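You operate a simulated robot arm through the tools that you are given. There is no shell and no other tool. Be economical: measure what you need, move in short steps, check, and stop when the job is done.

The job below is to be done with a simulated two-armed robot. You get a single attempt, and the scene is never put back.

JOB
Wipe up the spill on the table top with the orange towel there and put it back.
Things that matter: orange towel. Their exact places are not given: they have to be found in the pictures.

Only the result counts: the job must be done as asked and must still hold three seconds after the hand-in. Knocking over, shifting, dropping, spilling or breaking anything else fails it. Flat cloth is picked up by pressing the open fingertips on it (5 to 10 N) and closing them slowly along it; thin cloth reads only 2 to 8 mm in the jaws.

ROBOT AND FRAMES
Two 7-joint arms with two-finger parallel grippers on one trunk, on a base that drives. Base frame: it is fixed to the floor where the robot stands at the start and does not move with it; the origin is under the middle of the robot, x ahead of it, y to its left, z up. Units: m, degrees, N and s.
The left shoulder is at the start at [0.05, 0.209, 1.171], the right one opposite. With the tool pointing down near the work surface each hand reaches from about 0.26 to 0.9 m from the robot's upright axis, wherever it stands, measured 20 degrees to its own side. Payload 4.4 kg a hand.
The tool frame of a hand sits at the grasp point between the pads (the TCP): z along the fingers, y along the line on which they close. The tips reach 0.023 m beyond it. The gripper opens to 0.094 m. The fingers are 0.038 m wide and 0.01 m thick; the gripper's body (0.054 by 0.096 m) begins 0.039 m behind the TCP.
Orientation is that of the tool frame in the base frame, as a unit quaternion [x, y, z, w]. With the fingers straight down and closing along the base's y, the tool's x points along the base's -x, its y along +y and its z along -z.

CONTROLS
- The arms move only by the tool arm_command. It takes "left_motion", "right_motion" or both (then of equal length, played together; a hand with none holds still); each is one flat list of numbers, 7 for each row, row after row: the shift along the base's x, y, z in m, then the turn, a rotation vector about the base's x, y, z in rad, then the gripper command, from -1 (shut) to 1 (fully open), values between in proportion. In form: [tx, ty, tz, wx, wy, wz, grip, tx, ty, tz, wx, wy, wz, grip, ...]. A call has 1 to 8 rows; each row is the pose to reach, as a shift and turn from the pose commanded when the call began. A row lasts 0.2 s, in which the tool goes at most 0.05 m and 8.6 degrees; a call with a longer step from one row to the next is refused whole, and so is a gripper value outside its range. Where a pose cannot be reached the arm comes as near as it can. A force on the tool above 40 N (or 10 N above the force at the start of the call, whichever is more), or a blocked arm, ends the call early, and 0.2 s more pass. The fingers move at their own pace (about 0.108 m/s each) and stop on an object; they squeeze with about 39 N. The grip force told is the motor's: it shows also when the fingers shut on nothing. Time passes only in rows, and 0.2 s behind the last, so rows that repeat a pose let the fingers close. It gives the time, the measured TCP pose, the force on the tool (base axes), the opening and the grip force at its end, in the units of the frame above (readings bear some noise), with the torque about the TCP (base axes, N m) and any sound that the robot's microphone picked up.
- Cameras (640 x 400 px; columns grow to the right, rows downward): "scene" is now at [0.1388, -0.0544, 1.3524]; the picture's right is [-0.62, -0.79, 0.00], its down [-0.39, 0.30, -0.87] and it looks along [0.68, -0.54, -0.49] (base axes); focal length 259 px, centre (320, 200). "left" rides on the left gripper at [0.086, -0.016, -0.075] in its tool frame; the picture's right is [0.18, 0.98, 0.00], its down [-0.58, 0.11, -0.81] and it looks along [-0.79, 0.15, 0.59] (tool axes); focal length 243 px, centre (320, 200). "right" rides on the right gripper at [0.086, 0.016, -0.075] in its tool frame; the picture's right is [-0.18, 0.98, 0.00], its down [-0.58, -0.11, -0.81] and it looks along [-0.79, -0.15, 0.59] (tool axes); focal length 243 px, centre (320, 200).
- grab_frame(camera): a new picture of that camera. The clock stands still meanwhile.
- move_column(by): slides the trunk up (or, below 0, down) by that many m; the arms and the scene camera ride with it, the base frame stays. It gives what a move gives, with no picture.
- steer(legs): drives the robot by 1 to 6 legs, each [ahead, left, turn to the left] in m, m and degrees, along the robot's own axes; the way and the turn of a leg run together, so that a leg with both is an arc; at most 1.5 m and 180 degrees a leg. The arms and the cameras ride along, it lands a little off, and it stops where it bumps. It gives what a move gives.
- head_to(pan, tilt): turns the head with the scene camera to pan (to the left, within 80 degrees either way) and tilt (down, from -29 to 69), counted from straight ahead of the robot. It gives what a move gives.
- measure_at(camera, pixels): for up to 12 pixels [column, row] of the newest picture of that camera ("zoom" is the newest enlarged one), the place [x, y, z] in the base frame of the surface seen there, good to about 0.002 m. The clock stands still meanwhile.
- enlarge(camera, box): a new picture of the part [left, top, right, bottom] of that camera's present view, enlarged. The clock stands still meanwhile.
- job_done(): hands the job in; it is judged then, once.

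Go step by step. Measure first, check grasps and placings, and put right what went wrong. The budget is 80 turns and 70 pictures, counting those below and the enlarged ones. Unless the task says otherwise, let go and move clear before handing in, and close with one line.

The tools are called after "Call:" as name(argument=value, ...) on one line, values as JSON. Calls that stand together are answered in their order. arm_command: Moves the arms, as the interface text tells. Its arguments: {"type":"object","properties":{"left_motion":{"type":"array"},"right_motion":{"type":"array"}},"required":[]} The other tools are called the same way: move_column (by) slides the trunk up or down; steer (legs) drives the base; head_to (pan, tilt) turns the head that bears the scene camera; grab_frame (camera) takes a picture; measure_at (camera, pixels) gives the place of the surface under pixels of a picture; enlarge (camera, box) takes an enlarged picture of a part of a camera's view; job_done () hands the job in.

At the start:

```text
t: 0.0
left_eef_pos: [0.5874, -0.0512, 1.112]
left_tool_rot: [-0.001, 1.0, 0.0, 0.0]
left_wrist_force: [-0.1, -0.9, -0.2]
left_wrist_torque: [0.0, 0.02, 0.01]
left_grip_width: 0.0941
left_grasp_force: 0.0
right_eef_pos: [0.3352, -0.4846, 1.1302]
right_tool_rot: [0.0, 1.0, 0.0, 0.0]
right_wrist_force: [-0.2, 0.9, -0.1]
right_wrist_torque: [0.02, -0.03, 0.0]
right_grip_width: 0.094
right_grasp_force: 0.1
trunk travel left (down, up): [-0.25, 0.313]
robot x, y, heading: [0.0014, -0.0007, -0.0]
head pan, tilt: [-38.2, 29.5]
```

scene: 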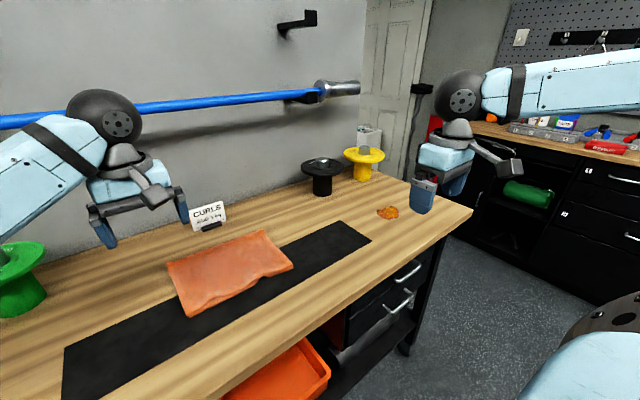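
right: 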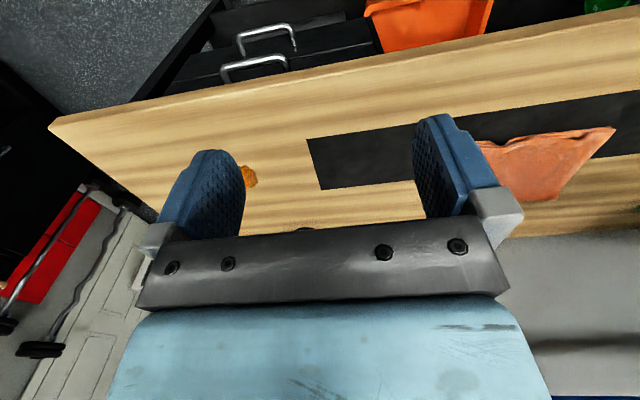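
left: 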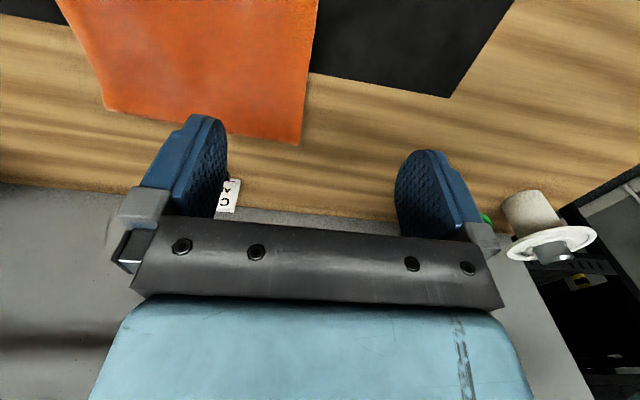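

The towel is at about (230,270) and the orange-brown spill at (388,212) in the scene picture. I'll measure both, and the table around them.

Call:
measure_at(camera="scene", pixels=[[168, 265], [188, 315], [293, 267], [264, 232], [230, 270], [388, 212], [377, 212], [399, 212], [388, 206], [388, 218], [350, 260], [420, 200]])

Call:
enlarge(camera="scene", box=[340, 170, 460, 245])

Call:
enlarge(camera="scene", box=[150, 190, 390, 340])

```text
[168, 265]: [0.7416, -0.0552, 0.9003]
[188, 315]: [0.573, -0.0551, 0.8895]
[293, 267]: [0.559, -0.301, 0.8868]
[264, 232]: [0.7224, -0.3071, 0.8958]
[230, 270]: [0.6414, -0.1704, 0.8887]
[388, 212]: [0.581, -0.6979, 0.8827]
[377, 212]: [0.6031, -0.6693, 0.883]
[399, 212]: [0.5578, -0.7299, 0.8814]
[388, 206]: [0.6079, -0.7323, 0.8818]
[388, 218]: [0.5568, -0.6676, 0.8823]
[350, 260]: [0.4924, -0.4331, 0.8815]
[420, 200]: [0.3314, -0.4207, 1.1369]
```

```text
5.33 times, centred on (400, 208) of scene
```

zoom: 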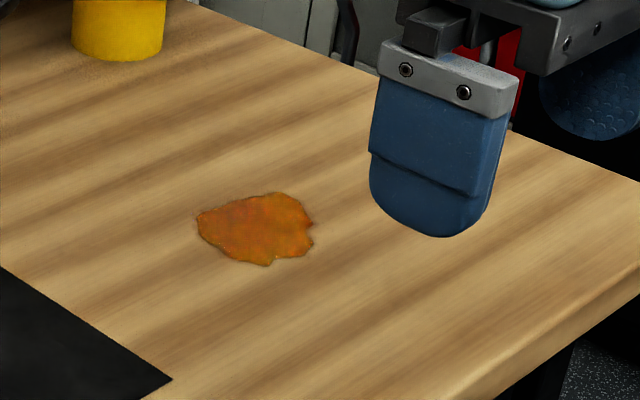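

```text
2.67 times, centred on (270, 265) of scene
```

zoom: 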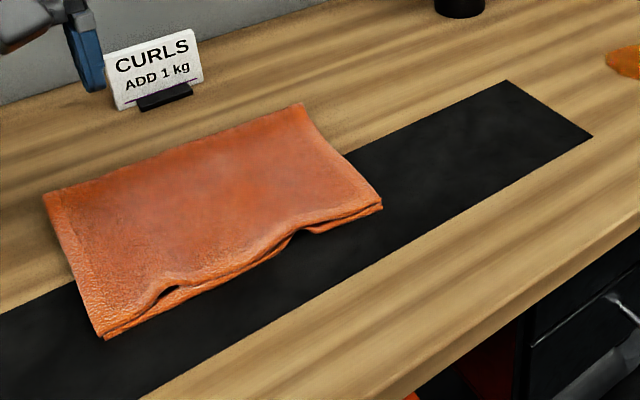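

The table is at z≈0.881. The towel covers x 0.56–0.74, y −0.055 to −0.305, and the spill is centred near (0.582, −0.70), which is at the limit of the right hand's reach. I plan to shift the base right, so I'll first check the floor on that side.

Call:
head_to(pan=-50, tilt=60)

Call:
grab_frame(camera="scene")

```text
t: 1.0
left_eef_pos: [0.5883, -0.0514, 1.1113]
left_tool_rot: [-0.001, 1.0, 0.0, 0.0]
left_wrist_force: [-0.5, 0.3, 0.4]
left_wrist_torque: [0.0, 0.0, -0.01]
left_grip_width: 0.0938
left_grasp_force: 0.0
right_eef_pos: [0.3363, -0.4848, 1.1315]
right_tool_rot: [0.0, 1.0, 0.0, 0.0]
right_wrist_force: [0.0, -0.3, 0.3]
right_wrist_torque: [0.04, -0.02, -0.02]
right_grip_width: 0.0939
right_grasp_force: 0.0
trunk travel left (down, up): [-0.25, 0.313]
robot x, y, heading: [0.0019, 0.0017, 0.1]
head pan, tilt: [-50.0, 60.0]
```

```text
64 pictures are left
```

scene: 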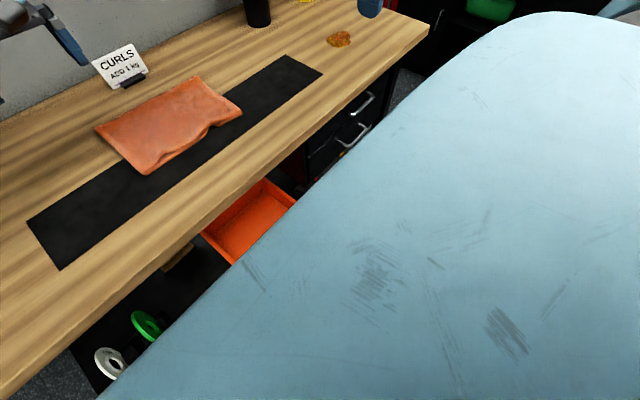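

The view beside the table is clear, but an orange bin at (250,220) sticks out under the table front. I'll fold the left hand back out of the way, then back off slightly and drive right.

Call:
arm_command(left_motion=[-0.03, 0.03, 0.01, 0, 0, 0, 1, -0.06, 0.06, 0.02, 0, 0, 0, 1, -0.09, 0.1, 0.03, 0, 0, 0, 1, -0.12, 0.14, 0.04, 0, 0, 0, 1, -0.15, 0.18, 0.05, 0, 0, 0, 1, -0.18, 0.22, 0.06, 0, 0, 0, 1, -0.21, 0.26, 0.07, 0, 0, 0, 1, -0.24, 0.3, 0.08, 0, 0, 0, 1])

Call:
steer(legs=[[-0.06, 0, 0], [0, -0.25, 0]])

Call:
head_to(pan=-10, tilt=40)

Call:
grab_frame(camera="scene")

```text
refused: row 3 steps farther than a row can; nothing moved
```

```text
t: 4.3
left_eef_pos: [0.5286, -0.2959, 1.1112]
left_tool_rot: [-0.003, 1.0, 0.0, 0.001]
left_wrist_force: [0.2, -0.4, -0.7]
left_wrist_torque: [-0.02, 0.04, 0.03]
left_grip_width: 0.0939
left_grasp_force: 0.0
right_eef_pos: [0.2788, -0.7313, 1.1314]
right_tool_rot: [-0.002, 1.0, 0.0, 0.0]
right_wrist_force: [0.6, -0.4, -0.2]
right_wrist_torque: [0.01, 0.01, 0.02]
right_grip_width: 0.0942
right_grasp_force: 0.2
trunk travel left (down, up): [-0.25, 0.313]
robot x, y, heading: [-0.0596, -0.2473, 0.3]
head pan, tilt: [-50.0, 60.0]
```

```text
t: 5.4
left_eef_pos: [0.5277, -0.2959, 1.1123]
left_tool_rot: [-0.003, 1.0, 0.0, 0.001]
left_wrist_force: [0.2, 0.9, -0.1]
left_wrist_torque: [0.01, -0.01, 0.0]
left_grip_width: 0.094
left_grasp_force: 0.3
right_eef_pos: [0.2804, -0.7313, 1.1299]
right_tool_rot: [-0.003, 1.0, 0.0, 0.0]
right_wrist_force: [1.0, 0.5, -0.8]
right_wrist_torque: [0.02, 0.0, -0.01]
right_grip_width: 0.094
right_grasp_force: 0.0
trunk travel left (down, up): [-0.25, 0.313]
robot x, y, heading: [-0.0595, -0.2473, 0.2]
head pan, tilt: [-10.0, 40.0]
```

```text
63 pictures are left
```

scene: 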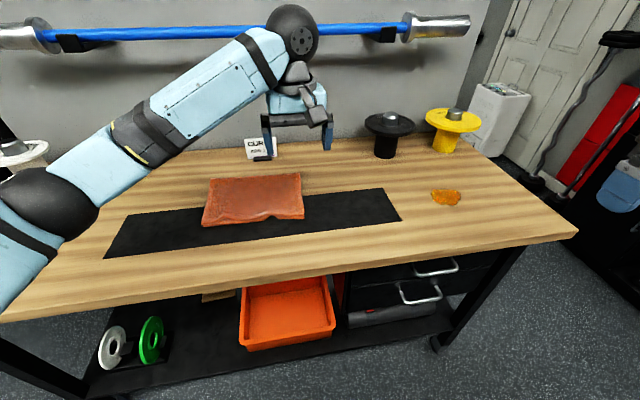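

The base landed well and nothing was bumped. Now I'll fold the left hand back and swing the right hand out over the front of the table.

Call:
arm_command(left_motion=[-0.02, 0.04, 0.01, 0, 0, 0, 1, -0.04, 0.08, 0.02, 0, 0, 0, 1, -0.06, 0.12, 0.03, 0, 0, 0, 1, -0.08, 0.16, 0.04, 0, 0, 0, 1, -0.1, 0.2, 0.05, 0, 0, 0, 1, -0.12, 0.24, 0.06, 0, 0, 0, 1, -0.14, 0.28, 0.07, 0, 0, 0, 1, -0.16, 0.32, 0.08, 0, 0, 0, 1], right_motion=[0.03, 0.03, 0, 0, 0, 0, 1, 0.06, 0.06, 0, 0, 0, 0, 1, 0.09, 0.09, 0, 0, 0, 0, 1, 0.12, 0.12, 0, 0, 0, 0, 1, 0.15, 0.15, 0, 0, 0, 0, 1, 0.18, 0.18, 0, 0, 0, 0, 1, 0.21, 0.21, 0, 0, 0, 0, 1, 0.24, 0.24, 0, 0, 0, 0, 1])

Call:
arm_command(right_motion=[0.015, 0.04, -0.015, 0, 0, 0, 1, 0.03, 0.08, -0.03, 0, 0, 0, 1, 0.045, 0.12, -0.045, 0, 0, 0, 1, 0.06, 0.16, -0.06, 0, 0, 0, 1, 0.075, 0.2, -0.075, 0, 0, 0, 1, 0.09, 0.24, -0.09, 0, 0, 0, 1, 0.105, 0.28, -0.105, 0, 0, 0, 1, 0.12, 0.31, -0.12, 0, 0, 0, 1])

Call:
grab_frame(camera="scene")

Call:
grab_frame(camera="right")

```text
t: 7.2
left_eef_pos: [0.3682, 0.0271, 1.1917]
left_tool_rot: [-0.002, 1.0, -0.001, 0.0]
left_wrist_force: [0.2, 0.4, -0.7]
left_wrist_torque: [-0.02, 0.01, 0.03]
left_grip_width: 0.094
left_grasp_force: 0.0
right_eef_pos: [0.518, -0.4912, 1.1334]
right_tool_rot: [-0.003, 1.0, -0.002, -0.001]
right_wrist_force: [-0.7, 0.0, -0.3]
right_wrist_torque: [0.04, -0.02, 0.0]
right_grip_width: 0.094
right_grasp_force: 0.1
trunk travel left (down, up): [-0.25, 0.313]
robot x, y, heading: [-0.0575, -0.2486, 0.7]
head pan, tilt: [-10.0, 40.0]
```

```text
t: 9.0
left_eef_pos: [0.3681, 0.0251, 1.1924]
left_tool_rot: [-0.003, 1.0, 0.0, 0.0]
left_wrist_force: [0.2, -1.0, -0.7]
left_wrist_torque: [-0.01, 0.01, -0.02]
left_grip_width: 0.0938
left_grasp_force: 0.1
right_eef_pos: [0.5202, -0.4034, 1.0719]
right_tool_rot: [-0.003, 1.0, 0.0, 0.0]
right_wrist_force: [-0.2, -0.6, 0.1]
right_wrist_torque: [0.02, -0.01, 0.0]
right_grip_width: 0.0939
right_grasp_force: 0.0
right hand out of reach, approached as far as the arm can: row 3, 4, 5, 6, 7, 8
trunk travel left (down, up): [-0.25, 0.313]
robot x, y, heading: [-0.06, -0.2506, 0.2]
head pan, tilt: [-10.0, 40.0]
```

```text
62 pictures are left
```

scene: 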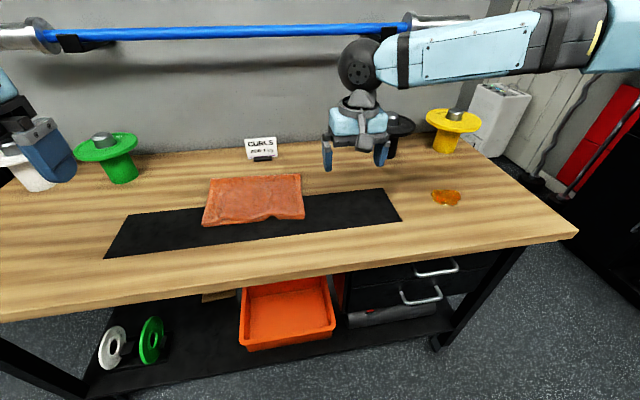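

```text
61 pictures are left
```

right: 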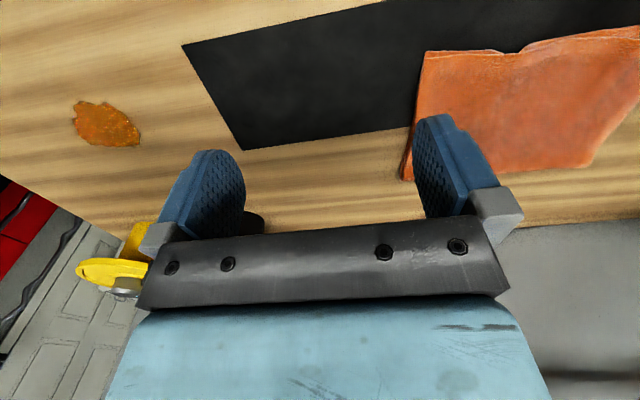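

The right hand stopped short at (0.52, −0.40, 1.07), so this looks like a joint limit rather than distance. I'll try going on with the hand yawed.

Call:
arm_command(right_motion=[0, 0, 0, 0, 0, 0.12, 1, 0, 0, 0, 0, 0, 0.24, 1, 0, 0, 0, 0, 0, 0.36, 1, 0.02, 0.03, 0, 0, 0, 0.48, 1, 0.04, 0.06, 0, 0, 0, 0.6, 1])

```text
t: 10.2
left_eef_pos: [0.3686, 0.0244, 1.193]
left_tool_rot: [-0.004, 1.0, 0.0, 0.001]
left_wrist_force: [-1.0, -0.3, -0.6]
left_wrist_torque: [0.01, -0.03, 0.01]
left_grip_width: 0.0942
left_grasp_force: 0.1
right_eef_pos: [0.5284, -0.4052, 1.0836]
right_tool_rot: [-0.299, 0.954, 0.0, 0.0]
right_wrist_force: [-0.4, 0.4, -0.2]
right_wrist_torque: [-0.03, -0.06, 0.01]
right_grip_width: 0.0939
right_grasp_force: 0.0
right hand out of reach, approached as far as the arm can: row 2, 3, 4, 5
trunk travel left (down, up): [-0.25, 0.313]
robot x, y, heading: [-0.0584, -0.2485, 0.5]
head pan, tilt: [-10.0, 40.0]
```

Yaw doesn't help, so I'll try another path: retract a bit, then go left closer in, then forward.

Call:
arm_command(right_motion=[-0.04, 0, 0, 0, 0, -0.12, 1, -0.08, 0, 0, 0, 0, -0.24, 1, -0.12, 0.01, 0, 0, 0, -0.36, 1, -0.14, 0.05, 0, 0, 0, -0.48, 1, -0.14, 0.09, 0, 0, 0, -0.6, 1, -0.14, 0.13, 0, 0, 0, -0.6, 1, -0.14, 0.17, 0, 0, 0, -0.6, 1, -0.14, 0.21, 0, 0, 0, -0.6, 1])

Call:
grab_frame(camera="scene")

```text
t: 12.0
left_eef_pos: [0.3685, 0.0247, 1.1924]
left_tool_rot: [-0.004, 1.0, 0.0, 0.0]
left_wrist_force: [-1.0, -0.1, -0.3]
left_wrist_torque: [-0.02, 0.01, 0.03]
left_grip_width: 0.0941
left_grasp_force: 0.0
right_eef_pos: [0.3781, -0.3517, 1.0919]
right_tool_rot: [-0.004, 1.0, 0.0, 0.002]
right_wrist_force: [0.0, -0.4, 0.5]
right_wrist_torque: [0.03, 0.0, -0.01]
right_grip_width: 0.094
right_grasp_force: 0.1
right hand out of reach, approached as far as the arm can: row 5, 6, 7, 8
trunk travel left (down, up): [-0.25, 0.313]
robot x, y, heading: [-0.0575, -0.2462, 0.4]
head pan, tilt: [-10.0, 40.0]
```

```text
60 pictures are left
```

scene: 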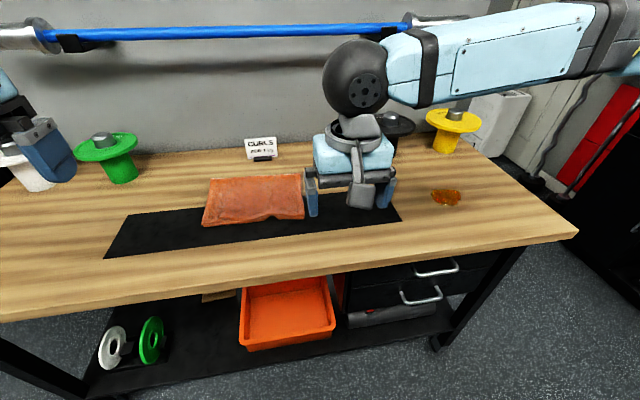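

The right hand seems limited to about 0.13–0.15 m right of the robot's midline. A base position near y≈−0.05 should put both the towel and the spill in its range, so I'll drive there.

Call:
arm_command(right_motion=[0, -0.05, 0, 0, 0, 0, 1, 0, -0.09, 0, 0, 0, 0, 1])

Call:
steer(legs=[[0, 0.2, 0], [0.05, 0, 0]])

```text
t: 12.6
left_eef_pos: [0.3684, 0.0237, 1.1925]
left_tool_rot: [-0.003, 1.0, 0.0, 0.0]
left_wrist_force: [0.8, 0.2, 0.2]
left_wrist_torque: [0.0, -0.02, 0.0]
left_grip_width: 0.0942
left_grasp_force: 0.1
right_eef_pos: [0.3815, -0.4435, 1.0949]
right_tool_rot: [-0.002, 1.0, 0.0, 0.0]
right_wrist_force: [0.3, -0.4, -0.1]
right_wrist_torque: [-0.01, -0.02, -0.01]
right_grip_width: 0.0941
right_grasp_force: 0.1
trunk travel left (down, up): [-0.25, 0.313]
robot x, y, heading: [-0.0612, -0.2481, 0.1]
head pan, tilt: [-10.0, 40.0]
```

```text
t: 15.5
left_eef_pos: [0.4194, 0.2257, 1.1923]
left_tool_rot: [-0.005, 1.0, 0.0, -0.001]
left_wrist_force: [0.4, -0.6, -0.5]
left_wrist_torque: [0.01, -0.04, 0.02]
left_grip_width: 0.0943
left_grasp_force: 0.1
right_eef_pos: [0.4312, -0.2417, 1.0944]
right_tool_rot: [-0.003, 1.0, 0.0, -0.001]
right_wrist_force: [0.7, 0.2, 0.0]
right_wrist_torque: [0.02, 0.02, 0.02]
right_grip_width: 0.0944
right_grasp_force: 0.1
trunk travel left (down, up): [-0.25, 0.313]
robot x, y, heading: [-0.0082, -0.0499, 0.2]
head pan, tilt: [-10.0, 40.0]
```

Now I'll move the right hand over the towel near (0.65, −0.235) and lower it to z≈0.96.

Call:
arm_command(right_motion=[0.04, 0, -0.02, 0, 0, 0, 1, 0.08, 0, -0.04, 0, 0, 0, 1, 0.12, 0, -0.06, 0, 0, 0, 1, 0.16, 0, -0.08, 0, 0, 0, 0.5, 0.19, 0.005, -0.1, 0, 0, 0, 0.2, 0.22, 0.01, -0.12, 0, 0, 0, 0.2, 0.22, 0.01, -0.13, 0, 0, 0, 0.2, 0.22, 0.01, -0.135, 0, 0, 0, 0.2])

Call:
grab_frame(camera="scene")

Call:
grab_frame(camera="right")

```text
t: 17.3
left_eef_pos: [0.419, 0.2253, 1.1923]
left_tool_rot: [-0.004, 1.0, -0.001, 0.0]
left_wrist_force: [0.0, -0.5, -0.7]
left_wrist_torque: [-0.03, 0.0, -0.01]
left_grip_width: 0.0938
left_grasp_force: 0.1
right_eef_pos: [0.6207, -0.2685, 0.9842]
right_tool_rot: [-0.004, 1.0, 0.0, 0.0]
right_wrist_force: [0.0, 0.2, -0.3]
right_wrist_torque: [0.0, 0.02, 0.0]
right_grip_width: 0.0566
right_grasp_force: 0.0
right hand out of reach, approached as far as the arm can: row 5, 6, 7, 8
trunk travel left (down, up): [-0.25, 0.313]
robot x, y, heading: [-0.0068, -0.0475, 0.3]
head pan, tilt: [-10.0, 40.0]
```

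```text
59 pictures are left
```

scene: 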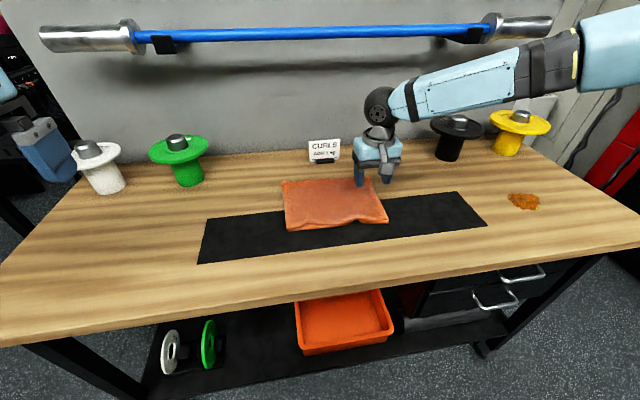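

```text
58 pictures are left
```

right: 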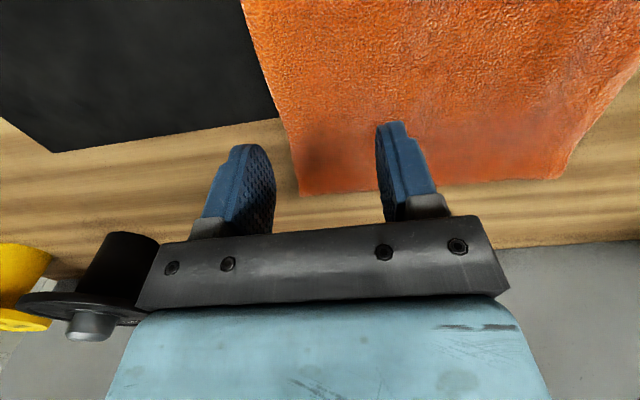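

The hand again stopped short, at (0.621, −0.269, 0.984). I'll try yawing the opposite way while moving left.

Call:
arm_command(right_motion=[0, 0, 0, 0, 0, -0.14, 0.2, 0, 0, 0, 0, 0, -0.28, 0.2, 0, 0.01, 0, 0, 0, -0.42, 0.2, 0, 0.03, 0, 0, 0, -0.56, 0.2, 0, 0.05, 0, 0, 0, -0.7, 0.2, 0.0, 0.06, 0, 0, 0, -0.8, 0.2])

```text
t: 18.7
left_eef_pos: [0.4171, 0.2246, 1.1925]
left_tool_rot: [-0.005, 1.0, 0.0, -0.001]
left_wrist_force: [-0.5, 1.1, 0.0]
left_wrist_torque: [-0.02, -0.04, 0.04]
left_grip_width: 0.0939
left_grasp_force: 0.1
right_eef_pos: [0.597, -0.242, 1.002]
right_tool_rot: [0.387, 0.922, 0.001, 0.0]
right_wrist_force: [-0.7, 1.0, 0.2]
right_wrist_torque: [-0.02, 0.01, -0.05]
right_grip_width: 0.0562
right_grasp_force: 0.1
right hand out of reach, approached as far as the arm can: row 3, 4, 5, 6
trunk travel left (down, up): [-0.25, 0.313]
robot x, y, heading: [-0.0081, -0.0512, 0.4]
head pan, tilt: [-10.0, 40.0]
```

Yaw isn't the limit; the reachable zone ends near the right shoulder's own line. I'll straighten and raise the hand, then shift the base about 0.12 m left for the grasp. The base can drive right later with the towel held.

Call:
arm_command(right_motion=[0, -0.02, 0.02, 0, 0, 0.14, 0.2, 0, -0.04, 0.03, 0, 0, 0.28, 0.2, 0, -0.06, 0.03, 0, 0, 0.42, 0.2, 0, -0.08, 0.03, 0, 0, 0.56, 0.2, 0, -0.1, 0.03, 0, 0, 0.7, 0.2, 0.0, -0.1, 0.03, 0, 0, 0.8, 0.2])

Call:
steer(legs=[[0, 0.13, 0]])

```text
t: 20.1
left_eef_pos: [0.4175, 0.2256, 1.1917]
left_tool_rot: [-0.005, 1.0, 0.001, 0.001]
left_wrist_force: [0.1, -0.8, 0.0]
left_wrist_torque: [-0.02, 0.0, 0.01]
left_grip_width: 0.0938
left_grasp_force: 0.1
right_eef_pos: [0.5972, -0.3412, 1.0298]
right_tool_rot: [-0.005, 1.0, 0.0, 0.0]
right_wrist_force: [0.6, -0.6, -1.1]
right_wrist_torque: [0.01, 0.01, 0.08]
right_grip_width: 0.0566
right_grasp_force: 0.1
trunk travel left (down, up): [-0.25, 0.313]
robot x, y, heading: [-0.0107, -0.0515, 0.4]
head pan, tilt: [-10.0, 40.0]
```

```text
t: 21.9
left_eef_pos: [0.4172, 0.3532, 1.1912]
left_tool_rot: [-0.004, 1.0, 0.0, -0.001]
left_wrist_force: [0.4, 0.8, -0.7]
left_wrist_torque: [0.0, 0.06, 0.0]
left_grip_width: 0.0939
left_grasp_force: 0.0
right_eef_pos: [0.5961, -0.214, 1.0301]
right_tool_rot: [-0.001, 1.0, 0.0, 0.0]
right_wrist_force: [-0.2, -0.4, 0.3]
right_wrist_torque: [0.01, 0.03, -0.02]
right_grip_width: 0.0564
right_grasp_force: 0.2
trunk travel left (down, up): [-0.25, 0.313]
robot x, y, heading: [-0.0113, 0.0807, 0.4]
head pan, tilt: [-10.0, 40.0]
```

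The hand is now above the towel. I'll lower it to just above the cloth at (0.645, −0.225).

Call:
arm_command(right_motion=[0.025, -0.005, -0.03, 0, 0, 0, 0.2, 0.049, -0.01, -0.06, 0, 0, 0, 0.2, 0.049, -0.01, -0.08, 0, 0, 0, 0.2, 0.049, -0.01, -0.095, 0, 0, 0, 0.2, 0.049, -0.01, -0.105, 0, 0, 0, 0.2])

Call:
grab_frame(camera="right")

```text
t: 23.1
left_eef_pos: [0.416, 0.3534, 1.1931]
left_tool_rot: [-0.004, 1.0, 0.0, -0.001]
left_wrist_force: [0.4, 0.3, 0.1]
left_wrist_torque: [-0.02, 0.0, 0.01]
left_grip_width: 0.0937
left_grasp_force: 0.1
right_eef_pos: [0.6445, -0.2242, 0.9234]
right_tool_rot: [-0.002, 1.0, 0.0, 0.0]
right_wrist_force: [-0.2, 0.1, 0.5]
right_wrist_torque: [0.01, 0.01, -0.02]
right_grip_width: 0.0564
right_grasp_force: 0.1
trunk travel left (down, up): [-0.25, 0.313]
robot x, y, heading: [-0.0097, 0.0849, 0.3]
head pan, tilt: [-10.0, 40.0]
```

```text
57 pictures are left
```

right: 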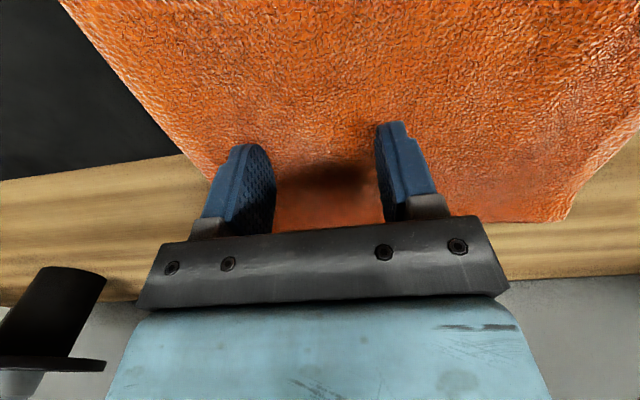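

Reach is fine now, and both fingers are over the cloth. I'll lower in 4 mm steps until there is contact.

Call:
arm_command(right_motion=[0, 0, -0.004, 0, 0, 0, 0.2, 0, 0, -0.008, 0, 0, 0, 0.2, 0, 0, -0.011, 0, 0, 0, 0.2])

```text
t: 23.9
left_eef_pos: [0.4165, 0.3531, 1.1922]
left_tool_rot: [-0.004, 1.0, -0.001, 0.0]
left_wrist_force: [0.8, -0.3, -0.1]
left_wrist_torque: [0.06, 0.0, -0.03]
left_grip_width: 0.0938
left_grasp_force: 0.1
right_eef_pos: [0.6434, -0.2244, 0.9133]
right_tool_rot: [-0.002, 1.0, 0.0, 0.0]
right_wrist_force: [1.0, -0.3, 0.4]
right_wrist_torque: [-0.04, 0.03, 0.02]
right_grip_width: 0.0563
right_grasp_force: 0.1
trunk travel left (down, up): [-0.25, 0.313]
robot x, y, heading: [-0.0104, 0.0825, 0.1]
head pan, tilt: [-10.0, 40.0]
```

No contact yet, so I'll go further down.

Call:
arm_command(right_motion=[0, 0, -0.002, 0, 0, 0, 0.2, 0, 0, -0.004, 0, 0, 0, 0.2, 0, 0, -0.005, 0, 0, 0, 0.2])

```text
t: 24.7
left_eef_pos: [0.417, 0.3531, 1.1924]
left_tool_rot: [-0.004, 1.0, 0.0, 0.0]
left_wrist_force: [-0.3, -0.5, 0.1]
left_wrist_torque: [-0.02, 0.03, 0.01]
left_grip_width: 0.0939
left_grasp_force: 0.1
right_eef_pos: [0.6429, -0.2249, 0.9127]
right_tool_rot: [-0.003, 1.0, 0.0, 0.0]
right_wrist_force: [1.0, 0.7, 1.4]
right_wrist_torque: [0.01, -0.01, 0.03]
right_grip_width: 0.0564
right_grasp_force: 0.1
right hand out of reach, approached as far as the arm can: row 3
trunk travel left (down, up): [-0.25, 0.313]
robot x, y, heading: [-0.0118, 0.0797, 0.3]
head pan, tilt: [-10.0, 40.0]
```

Height is part of the limit: the arm can't go lower here. I'll raise the hand, lower the trunk by 0.1 m, and come back.

Call:
arm_command(right_motion=[0, 0, 0.04, 0, 0, 0, 0.2, 0, 0, 0.08, 0, 0, 0, 0.2, 0, 0, 0.12, 0, 0, 0, 0.2])

Call:
move_column(by=-0.1)

```text
t: 25.5
left_eef_pos: [0.4158, 0.3527, 1.1932]
left_tool_rot: [-0.004, 1.0, 0.0, 0.0]
left_wrist_force: [-0.4, -0.3, -0.2]
left_wrist_torque: [-0.01, 0.01, 0.0]
left_grip_width: 0.0939
left_grasp_force: 0.1
right_eef_pos: [0.641, -0.2247, 1.0298]
right_tool_rot: [-0.003, 1.0, 0.0, 0.0]
right_wrist_force: [0.9, 0.6, -0.2]
right_wrist_torque: [-0.02, 0.01, -0.02]
right_grip_width: 0.0563
right_grasp_force: 0.2
trunk travel left (down, up): [-0.25, 0.313]
robot x, y, heading: [-0.0095, 0.0813, 0.5]
head pan, tilt: [-10.0, 40.0]
```

```text
t: 26.8
left_eef_pos: [0.4164, 0.3528, 1.0941]
left_tool_rot: [-0.003, 1.0, -0.001, 0.0]
left_wrist_force: [0.1, 0.3, -0.2]
left_wrist_torque: [0.01, -0.01, -0.02]
left_grip_width: 0.0942
left_grasp_force: 0.0
right_eef_pos: [0.6425, -0.2249, 0.9297]
right_tool_rot: [-0.003, 1.0, 0.0, 0.0]
right_wrist_force: [-0.1, -0.8, 0.6]
right_wrist_torque: [0.01, 0.01, -0.01]
right_grip_width: 0.0564
right_grasp_force: 0.1
trunk travel left (down, up): [-0.15, 0.413]
robot x, y, heading: [-0.009, 0.0819, 0.2]
head pan, tilt: [-10.0, 40.0]
```

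Now at z 0.930 with plenty of reach. I'll descend to contact.

Call:
arm_command(right_motion=[0, 0, -0.008, 0, 0, 0, 0.2, 0, 0, -0.014, 0, 0, 0, 0.2, 0, 0, -0.018, 0, 0, 0, 0.2, 0, 0, -0.021, 0, 0, 0, 0.2])

```text
t: 27.8
left_eef_pos: [0.4168, 0.3534, 1.0929]
left_tool_rot: [-0.004, 1.0, 0.0, 0.0]
left_wrist_force: [0.3, -0.2, -0.2]
left_wrist_torque: [0.02, -0.05, 0.01]
left_grip_width: 0.094
left_grasp_force: 0.1
right_eef_pos: [0.6418, -0.2254, 0.9098]
right_tool_rot: [-0.003, 1.0, 0.0, 0.0]
right_wrist_force: [-0.6, -0.5, 5.1]
right_wrist_torque: [-0.01, 0.07, -0.02]
right_grip_width: 0.0564
right_grasp_force: 0.1
trunk travel left (down, up): [-0.15, 0.413]
robot x, y, heading: [-0.0089, 0.0794, 0.1]
head pan, tilt: [-10.0, 40.0]
```

Contact at 5 N. I'll press about 1 mm more and close slowly.

Call:
arm_command(right_motion=[0, 0, -0.001, 0, 0, 0, 0.05, 0, 0, -0.001, 0, 0, 0, -0.1, 0, 0, -0.001, 0, 0, 0, -0.3, 0, 0, -0.001, 0, 0, 0, -0.5, 0, 0, -0.001, 0, 0, 0, -0.7, 0, 0, -0.001, 0, 0, 0, -0.9, 0, 0, -0.001, 0, 0, 0, -1, 0, 0, -0.001, 0, 0, 0, -1])

Call:
grab_frame(camera="scene")

Call:
grab_frame(camera="right")

```text
t: 29.6
left_eef_pos: [0.4153, 0.3531, 1.0929]
left_tool_rot: [-0.003, 1.0, 0.0, 0.001]
left_wrist_force: [0.1, -0.2, 0.1]
left_wrist_torque: [0.0, 0.01, 0.0]
left_grip_width: 0.0939
left_grasp_force: 0.0
right_eef_pos: [0.6416, -0.2258, 0.9081]
right_tool_rot: [-0.003, 1.0, 0.0, 0.001]
right_wrist_force: [1.4, 0.8, 12.3]
right_wrist_torque: [-0.02, -0.1, -0.02]
right_grip_width: 0.0091
right_grasp_force: 39.3
trunk travel left (down, up): [-0.15, 0.413]
robot x, y, heading: [-0.0064, 0.081, 0.4]
head pan, tilt: [-10.0, 40.0]
```

```text
56 pictures are left
```

scene: 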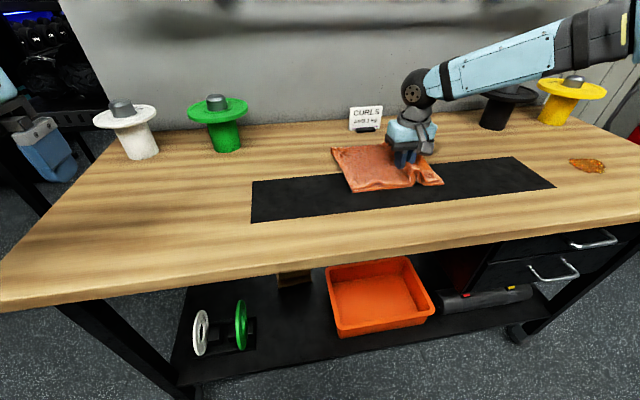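

```text
55 pictures are left
```

right: 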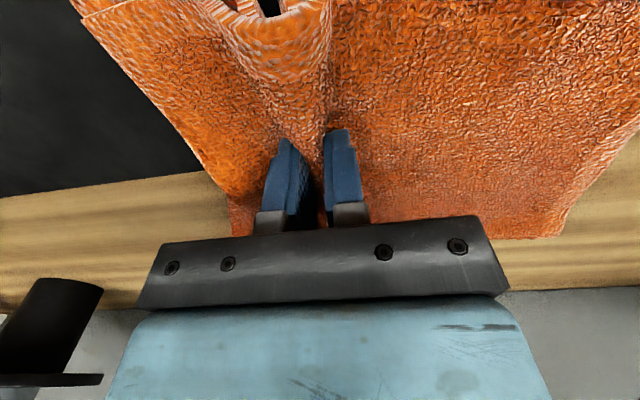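

The towel is pinched, with 9 mm in the jaws and a ridge visible between the fingers. I'll ease up about 8 mm and drag it toward the spill.

Call:
arm_command(right_motion=[0, 0, 0.005, 0, 0, 0, -1, 0, 0, 0.01, 0, 0, 0, -1, 0, -0.02, 0.01, 0, 0, 0, -1, -0.005, -0.045, 0.01, 0, 0, 0, -1, -0.01, -0.07, 0.01, 0, 0, 0, -1, -0.015, -0.095, 0.01, 0, 0, 0, -1, -0.02, -0.12, 0.01, 0, 0, 0, -1, -0.025, -0.145, 0.01, 0, 0, 0, -1])

Call:
grab_frame(camera="scene")

```text
t: 31.4
left_eef_pos: [0.4176, 0.3527, 1.0937]
left_tool_rot: [-0.004, 1.0, 0.0, 0.001]
left_wrist_force: [-0.8, -0.1, 0.1]
left_wrist_torque: [-0.02, -0.03, 0.04]
left_grip_width: 0.094
left_grasp_force: 0.0
right_eef_pos: [0.6174, -0.373, 0.9167]
right_tool_rot: [-0.003, 1.0, 0.0, 0.0]
right_wrist_force: [0.2, 0.3, -0.3]
right_wrist_torque: [-0.08, 0.01, -0.05]
right_grip_width: 0.009
right_grasp_force: 38.7
trunk travel left (down, up): [-0.15, 0.413]
robot x, y, heading: [-0.008, 0.0798, 0.2]
head pan, tilt: [-10.0, 40.0]
```

```text
54 pictures are left
```

scene: 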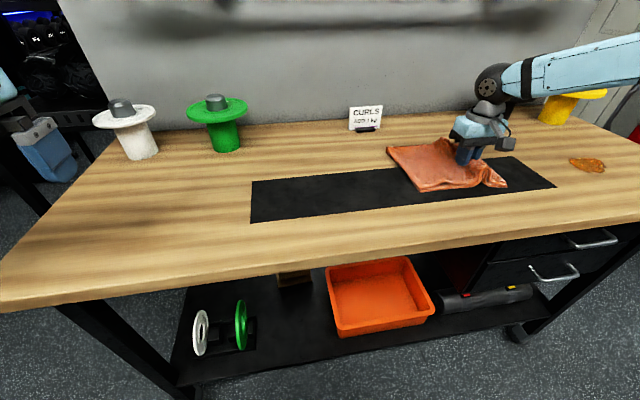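

The towel drags flat and cleanly. Before going on I'll check how much room the forearm has to the black and yellow spools.

Call:
enlarge(camera="scene", box=[440, 20, 640, 210])

Call:
measure_at(camera="scene", pixels=[[575, 94], [555, 115], [600, 92], [540, 102], [560, 92], [620, 85], [490, 80], [510, 146], [489, 182], [388, 150]])

```text
2.11 times, centred on (540, 115) of scene
```

zoom: 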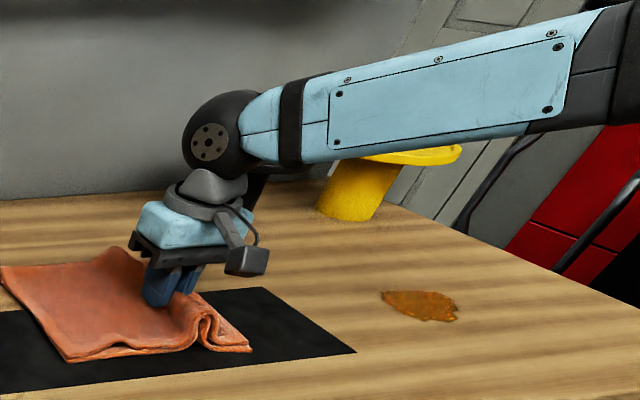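

```text
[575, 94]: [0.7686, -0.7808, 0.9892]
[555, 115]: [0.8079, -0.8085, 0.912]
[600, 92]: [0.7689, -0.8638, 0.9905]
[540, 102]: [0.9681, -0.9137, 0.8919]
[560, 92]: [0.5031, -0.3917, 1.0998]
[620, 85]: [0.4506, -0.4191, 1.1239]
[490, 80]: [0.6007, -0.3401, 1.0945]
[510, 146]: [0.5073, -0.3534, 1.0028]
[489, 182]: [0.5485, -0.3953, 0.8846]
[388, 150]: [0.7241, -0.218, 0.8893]
```

The forearm sits at x≈0.5–0.6 and z≈1.1, with the spools at x≥0.7, so it is clear. I'll drive right 0.2 m with the towel trailing, before it reaches the spill.

Call:
steer(legs=[[0, -0.2, 0]])

Call:
head_to(pan=-35, tilt=40)

Call:
grab_frame(camera="scene")

```text
t: 33.8
left_eef_pos: [0.4196, 0.1505, 1.093]
left_tool_rot: [-0.001, 1.0, -0.001, 0.0]
left_wrist_force: [0.0, 0.0, 0.4]
left_wrist_torque: [-0.03, 0.0, -0.02]
left_grip_width: 0.0942
left_grasp_force: 0.0
right_eef_pos: [0.6163, -0.576, 0.917]
right_tool_rot: [0.0, 1.0, 0.0, 0.0]
right_wrist_force: [-0.5, 0.7, 0.0]
right_wrist_torque: [-0.08, -0.04, -0.01]
right_grip_width: 0.0087
right_grasp_force: 38.8
trunk travel left (down, up): [-0.15, 0.413]
robot x, y, heading: [-0.0143, -0.1212, 0.3]
head pan, tilt: [-10.0, 40.0]
```

```text
t: 34.7
left_eef_pos: [0.4207, 0.15, 1.0928]
left_tool_rot: [-0.001, 1.0, 0.0, -0.001]
left_wrist_force: [-0.6, -0.1, -0.1]
left_wrist_torque: [-0.01, 0.0, -0.01]
left_grip_width: 0.094
left_grasp_force: 0.1
right_eef_pos: [0.6157, -0.5754, 0.9175]
right_tool_rot: [0.0, 1.0, -0.001, 0.0]
right_wrist_force: [1.1, -0.7, 0.5]
right_wrist_torque: [-0.08, 0.03, 0.01]
right_grip_width: 0.0087
right_grasp_force: 39.0
trunk travel left (down, up): [-0.15, 0.413]
robot x, y, heading: [-0.0063, -0.1203, 0.2]
head pan, tilt: [-35.0, 40.0]
```

```text
52 pictures are left
```

scene: 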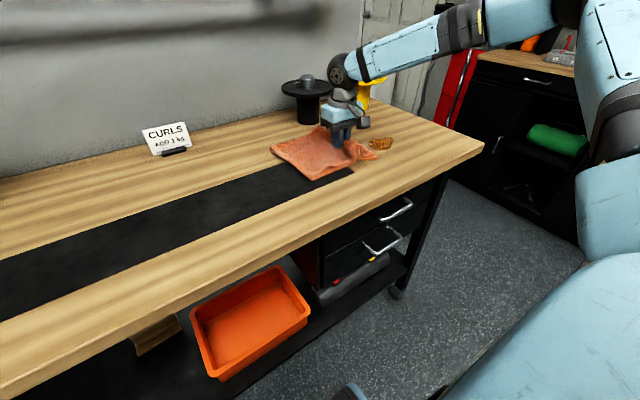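

The towel's leading edge is at the spill now. I'll check the gap between the towel's back edge and the black spool.

Call:
enlarge(camera="scene", box=[255, 60, 415, 190])

Call:
measure_at(camera="scene", pixels=[[308, 122], [299, 118], [318, 118], [325, 128], [310, 82], [300, 94], [372, 155], [380, 143], [391, 140], [358, 115]])

```text
3.08 times, centred on (335, 125) of scene
```

zoom: 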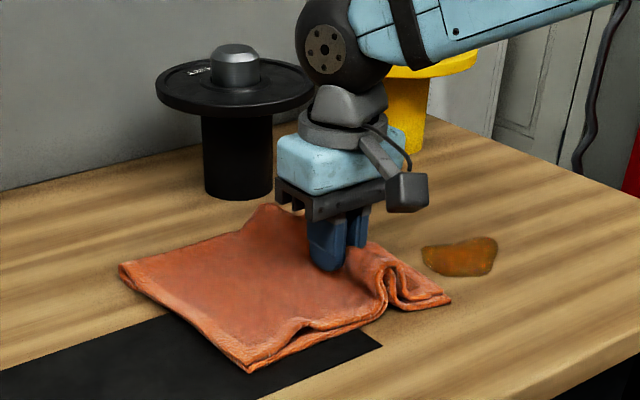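

```text
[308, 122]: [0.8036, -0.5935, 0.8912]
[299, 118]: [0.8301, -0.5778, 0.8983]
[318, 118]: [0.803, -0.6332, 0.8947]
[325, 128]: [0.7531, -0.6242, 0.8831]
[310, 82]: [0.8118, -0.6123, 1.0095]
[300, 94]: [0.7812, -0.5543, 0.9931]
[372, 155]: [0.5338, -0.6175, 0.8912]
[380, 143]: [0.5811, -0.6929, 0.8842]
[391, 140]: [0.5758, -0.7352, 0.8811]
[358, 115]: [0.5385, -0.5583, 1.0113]
```

There is plenty of clearance (spool front at x≈0.80). I'll drag the gripped part over the spill at (0.58, −0.70) and press it down.

Call:
arm_command(right_motion=[-0.01, -0.025, 0, 0, 0, 0, -1, -0.02, -0.05, 0, 0, 0, 0, -1, -0.028, -0.075, 0, 0, 0, 0, -1, -0.035, -0.1, 0, 0, 0, 0, -1, -0.035, -0.125, 0, 0, 0, 0, -1, -0.035, -0.125, -0.004, 0, 0, 0, -1, -0.035, -0.125, -0.008, 0, 0, 0, -1])

Call:
enlarge(camera="scene", box=[255, 60, 495, 210])

```text
t: 36.3
left_eef_pos: [0.4188, 0.1508, 1.0934]
left_tool_rot: [-0.001, 1.0, 0.001, 0.0]
left_wrist_force: [1.0, 0.1, 0.2]
left_wrist_torque: [0.03, -0.01, 0.01]
left_grip_width: 0.0941
left_grasp_force: 0.1
right_eef_pos: [0.5817, -0.699, 0.9117]
right_tool_rot: [0.0, 1.0, 0.0, 0.001]
right_wrist_force: [2.3, 0.4, 3.8]
right_wrist_torque: [-0.06, 0.01, -0.02]
right_grip_width: 0.0086
right_grasp_force: 39.0
trunk travel left (down, up): [-0.15, 0.413]
robot x, y, heading: [-0.0087, -0.1237, 0.2]
head pan, tilt: [-35.0, 40.0]
```

```text
2.67 times, centred on (375, 135) of scene
```

zoom: 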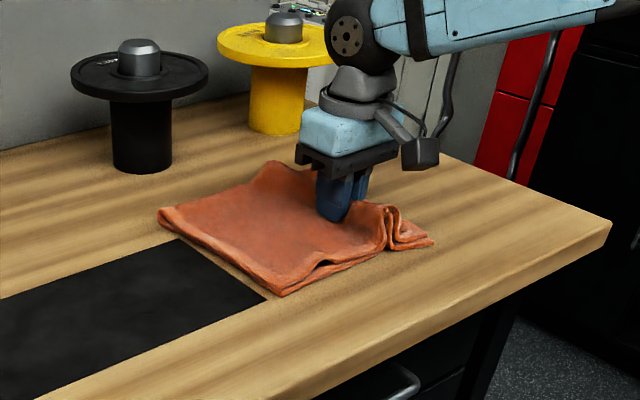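

The towel now covers the spill, pressed at about 4 N. I'll press slightly harder and rub over the spill's extent.

Call:
arm_command(right_motion=[0, 0, -0.003, 0, 0, 0, -1, -0.025, 0, -0.003, 0, 0, 0, -1, -0.025, -0.03, -0.003, 0, 0, 0, -1, 0.0, -0.045, -0.003, 0, 0, 0, -1, 0.03, -0.03, -0.003, 0, 0, 0, -1, 0.03, 0.01, -0.003, 0, 0, 0, -1, 0.0, 0.04, -0.003, 0, 0, 0, -1, -0.025, 0.02, -0.003, 0, 0, 0, -1])

Call:
arm_command(right_motion=[0.01, -0.02, 0, 0, 0, 0, -1, 0.01, -0.06, 0, 0, 0, 0, -1, 0.035, -0.06, 0, 0, 0, 0, -1, 0.035, -0.02, 0, 0, 0, 0, -1, 0.055, 0.0, 0, 0, 0, 0, -1, 0.055, -0.045, 0, 0, 0, 0, -1, 0.025, -0.02, 0, 0, 0, 0, -1, 0.025, 0.02, 0, 0, 0, 0, -1])

Call:
enlarge(camera="scene", box=[255, 60, 495, 210])

```text
t: 38.1
left_eef_pos: [0.4175, 0.1529, 1.094]
left_tool_rot: [-0.002, 1.0, -0.001, 0.001]
left_wrist_force: [0.2, -0.4, 0.4]
left_wrist_torque: [0.03, -0.01, -0.01]
left_grip_width: 0.0937
left_grasp_force: 0.0
right_eef_pos: [0.5537, -0.6777, 0.9089]
right_tool_rot: [0.0, 1.0, -0.001, 0.002]
right_wrist_force: [5.1, 5.2, 24.2]
right_wrist_torque: [0.1, -0.18, 0.0]
right_grip_width: 0.0086
right_grasp_force: 39.0
trunk travel left (down, up): [-0.15, 0.413]
robot x, y, heading: [-0.0113, -0.1198, 0.2]
head pan, tilt: [-35.0, 40.0]
```

```text
t: 39.9
left_eef_pos: [0.4181, 0.1527, 1.0935]
left_tool_rot: [-0.001, 1.0, -0.001, 0.001]
left_wrist_force: [0.1, 0.2, 0.4]
left_wrist_torque: [-0.03, 0.01, 0.02]
left_grip_width: 0.0943
left_grasp_force: 0.1
right_eef_pos: [0.579, -0.6596, 0.9083]
right_tool_rot: [0.0, 1.0, -0.002, 0.002]
right_wrist_force: [1.9, -9.9, 29.8]
right_wrist_torque: [-0.28, -0.08, 0.0]
right_grip_width: 0.0088
right_grasp_force: 39.1
trunk travel left (down, up): [-0.15, 0.413]
robot x, y, heading: [-0.0134, -0.1209, -0.1]
head pan, tilt: [-35.0, 40.0]
```

```text
2.67 times, centred on (375, 135) of scene
```

zoom: 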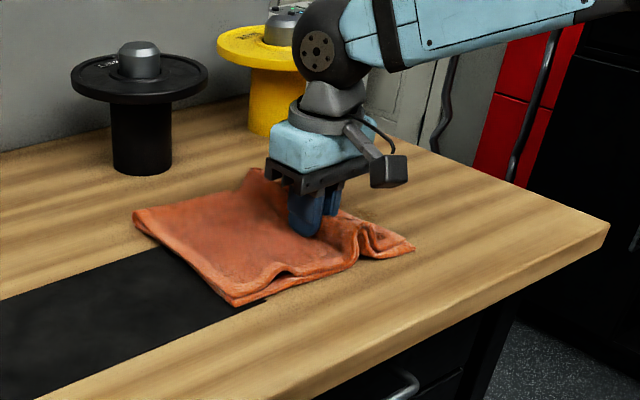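

Rubbed at up to about 30 N. I'll ease off and slide back left about 0.1 m, to see the wiped area and how the towel behaves.

Call:
arm_command(right_motion=[0, 0, 0.005, 0, 0, 0, -1, 0, 0, 0.011, 0, 0, 0, -1, 0.005, 0.025, 0.011, 0, 0, 0, -1, 0.01, 0.05, 0.011, 0, 0, 0, -1, 0.015, 0.075, 0.011, 0, 0, 0, -1, 0.02, 0.1, 0.011, 0, 0, 0, -1])

Call:
enlarge(camera="scene", box=[255, 60, 495, 210])

```text
t: 41.3
left_eef_pos: [0.4194, 0.1503, 1.0929]
left_tool_rot: [-0.001, 1.0, 0.001, 0.0]
left_wrist_force: [0.8, -0.6, -0.1]
left_wrist_torque: [0.01, 0.05, -0.01]
left_grip_width: 0.0936
left_grasp_force: 0.0
right_eef_pos: [0.5998, -0.5592, 0.9163]
right_tool_rot: [0.0, 1.0, 0.0, 0.0]
right_wrist_force: [0.1, -0.5, -0.2]
right_wrist_torque: [-0.05, 0.0, -0.01]
right_grip_width: 0.0087
right_grasp_force: 38.8
trunk travel left (down, up): [-0.15, 0.413]
robot x, y, heading: [-0.0098, -0.1206, 0.2]
head pan, tilt: [-35.0, 40.0]
```

```text
2.67 times, centred on (375, 135) of scene
```

zoom: 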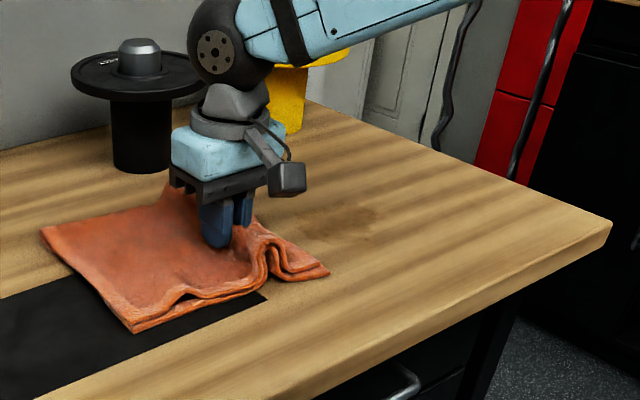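

The spill is nearly gone and the towel slides back flat, but a faint stain remains at about (340,220) in the zoom. I'll look closer and measure it.

Call:
measure_at(camera="zoom", pixels=[[300, 228], [340, 220], [375, 210], [345, 205], [340, 236]])

Call:
enlarge(camera="scene", box=[350, 120, 414, 160])

```text
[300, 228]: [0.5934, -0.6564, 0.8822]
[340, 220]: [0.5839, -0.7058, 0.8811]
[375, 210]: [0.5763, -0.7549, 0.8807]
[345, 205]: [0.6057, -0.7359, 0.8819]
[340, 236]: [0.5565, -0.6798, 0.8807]
```

```text
10.00 times, centred on (382, 140) of scene
```

zoom: 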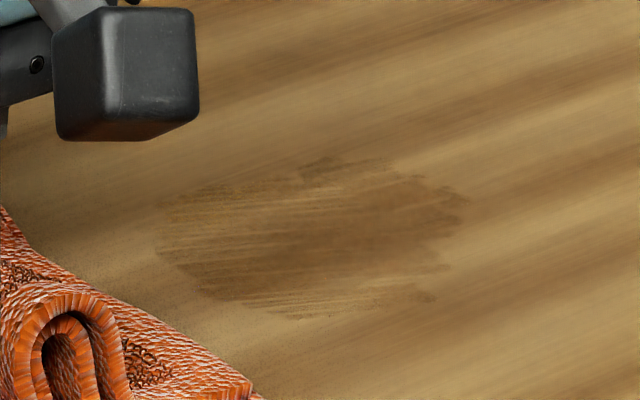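

A faded film remains over x 0.555–0.61, y −0.66 to −0.755. I'll go over it again with several pressed strokes along y.

Call:
arm_command(right_motion=[-0.01, -0.04, 0, 0, 0, 0, -1, -0.02, -0.08, 0, 0, 0, 0, -1, -0.03, -0.1, -0.004, 0, 0, 0, -1, -0.035, -0.12, -0.009, 0, 0, 0, -1, -0.035, -0.16, -0.009, 0, 0, 0, -1, -0.035, -0.205, -0.009, 0, 0, 0, -1, -0.02, -0.205, -0.009, 0, 0, 0, -1, -0.02, -0.16, -0.009, 0, 0, 0, -1])

Call:
arm_command(right_motion=[0, 0.04, 0, 0, 0, 0, -1, 0, 0.07, 0, 0, 0, 0, -1, 0.015, 0.07, 0, 0, 0, 0, -1, 0.015, 0.03, 0, 0, 0, 0, -1, 0.015, -0.01, 0, 0, 0, 0, -1, 0.015, -0.05, 0, 0, 0, 0, -1, 0.03, -0.05, 0, 0, 0, 0, -1, 0.03, -0.01, 0, 0, 0, 0, -1])

Call:
arm_command(right_motion=[0, 0.04, 0, 0, 0, 0, -1, -0.025, 0.06, 0, 0, 0, 0, -1, -0.025, 0.02, 0, 0, 0, 0, -1, -0.025, -0.02, 0, 0, 0, 0, -1, -0.04, -0.04, 0, 0, 0, 0, -1, -0.04, 0.0, 0, 0, 0, 0, -1, -0.04, 0.04, 0, 0, 0, 0, -1, -0.02, 0.07, 0, 0, 0, 0, -1])

Call:
arm_command(right_motion=[0, 0, 0.005, 0, 0, 0, -1, 0, 0.02, 0.009, 0, 0, 0, -1, 0.01, 0.05, 0.009, 0, 0, 0, -1, 0.015, 0.085, 0.009, 0, 0, 0, -1])

Call:
enlarge(camera="scene", box=[320, 100, 432, 170])

```text
t: 43.1
left_eef_pos: [0.4189, 0.1518, 1.0928]
left_tool_rot: [0.0, 1.0, -0.001, 0.0]
left_wrist_force: [-0.9, -1.6, -0.6]
left_wrist_torque: [-0.01, -0.02, -0.03]
left_grip_width: 0.0942
left_grasp_force: 0.0
right_eef_pos: [0.5775, -0.7219, 0.909]
right_tool_rot: [0.0, 1.0, -0.001, 0.0]
right_wrist_force: [-0.7, -3.9, 12.5]
right_wrist_torque: [-0.19, 0.03, -0.05]
right_grip_width: 0.0088
right_grasp_force: 38.5
trunk travel left (down, up): [-0.15, 0.413]
robot x, y, heading: [-0.0097, -0.1214, 0.1]
head pan, tilt: [-35.0, 40.0]
```

```text
t: 44.9
left_eef_pos: [0.4187, 0.1521, 1.0917]
left_tool_rot: [-0.002, 1.0, -0.001, 0.0]
left_wrist_force: [0.2, 0.1, -0.1]
left_wrist_torque: [0.02, 0.02, -0.01]
left_grip_width: 0.094
left_grasp_force: 0.0
right_eef_pos: [0.612, -0.732, 0.9096]
right_tool_rot: [0.0, 1.0, -0.001, 0.001]
right_wrist_force: [-0.2, -2.3, 8.8]
right_wrist_torque: [-0.07, 0.02, 0.02]
right_grip_width: 0.0088
right_grasp_force: 39.4
trunk travel left (down, up): [-0.15, 0.413]
robot x, y, heading: [-0.0086, -0.121, 0.3]
head pan, tilt: [-35.0, 40.0]
```

```text
t: 46.7
left_eef_pos: [0.4185, 0.1522, 1.0921]
left_tool_rot: [-0.001, 1.0, -0.001, 0.001]
left_wrist_force: [-0.6, 0.2, -0.5]
left_wrist_torque: [-0.01, 0.0, -0.02]
left_grip_width: 0.0941
left_grasp_force: 0.1
right_eef_pos: [0.5891, -0.6599, 0.9095]
right_tool_rot: [0.0, 1.0, -0.001, 0.001]
right_wrist_force: [-0.2, -4.1, 12.8]
right_wrist_torque: [-0.15, -0.01, 0.0]
right_grip_width: 0.0087
right_grasp_force: 38.5
trunk travel left (down, up): [-0.15, 0.413]
robot x, y, heading: [-0.0139, -0.1207, -0.2]
head pan, tilt: [-35.0, 40.0]
```

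```text
t: 47.7
left_eef_pos: [0.4194, 0.1505, 1.092]
left_tool_rot: [0.0, 1.0, 0.0, 0.0]
left_wrist_force: [0.3, 0.1, 0.3]
left_wrist_torque: [0.01, 0.01, 0.01]
left_grip_width: 0.094
left_grasp_force: 0.1
right_eef_pos: [0.6045, -0.5747, 0.9184]
right_tool_rot: [-0.001, 1.0, 0.0, 0.0]
right_wrist_force: [0.4, -0.3, 1.0]
right_wrist_torque: [-0.07, 0.04, -0.01]
right_grip_width: 0.0087
right_grasp_force: 39.0
trunk travel left (down, up): [-0.15, 0.413]
robot x, y, heading: [-0.0079, -0.1218, -0.1]
head pan, tilt: [-35.0, 40.0]
```

```text
5.71 times, centred on (376, 135) of scene
```

zoom: 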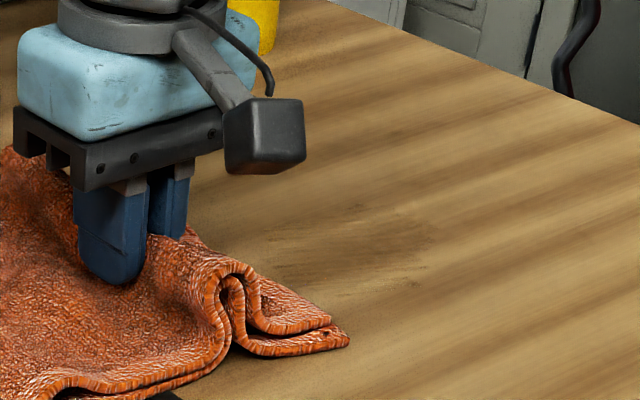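

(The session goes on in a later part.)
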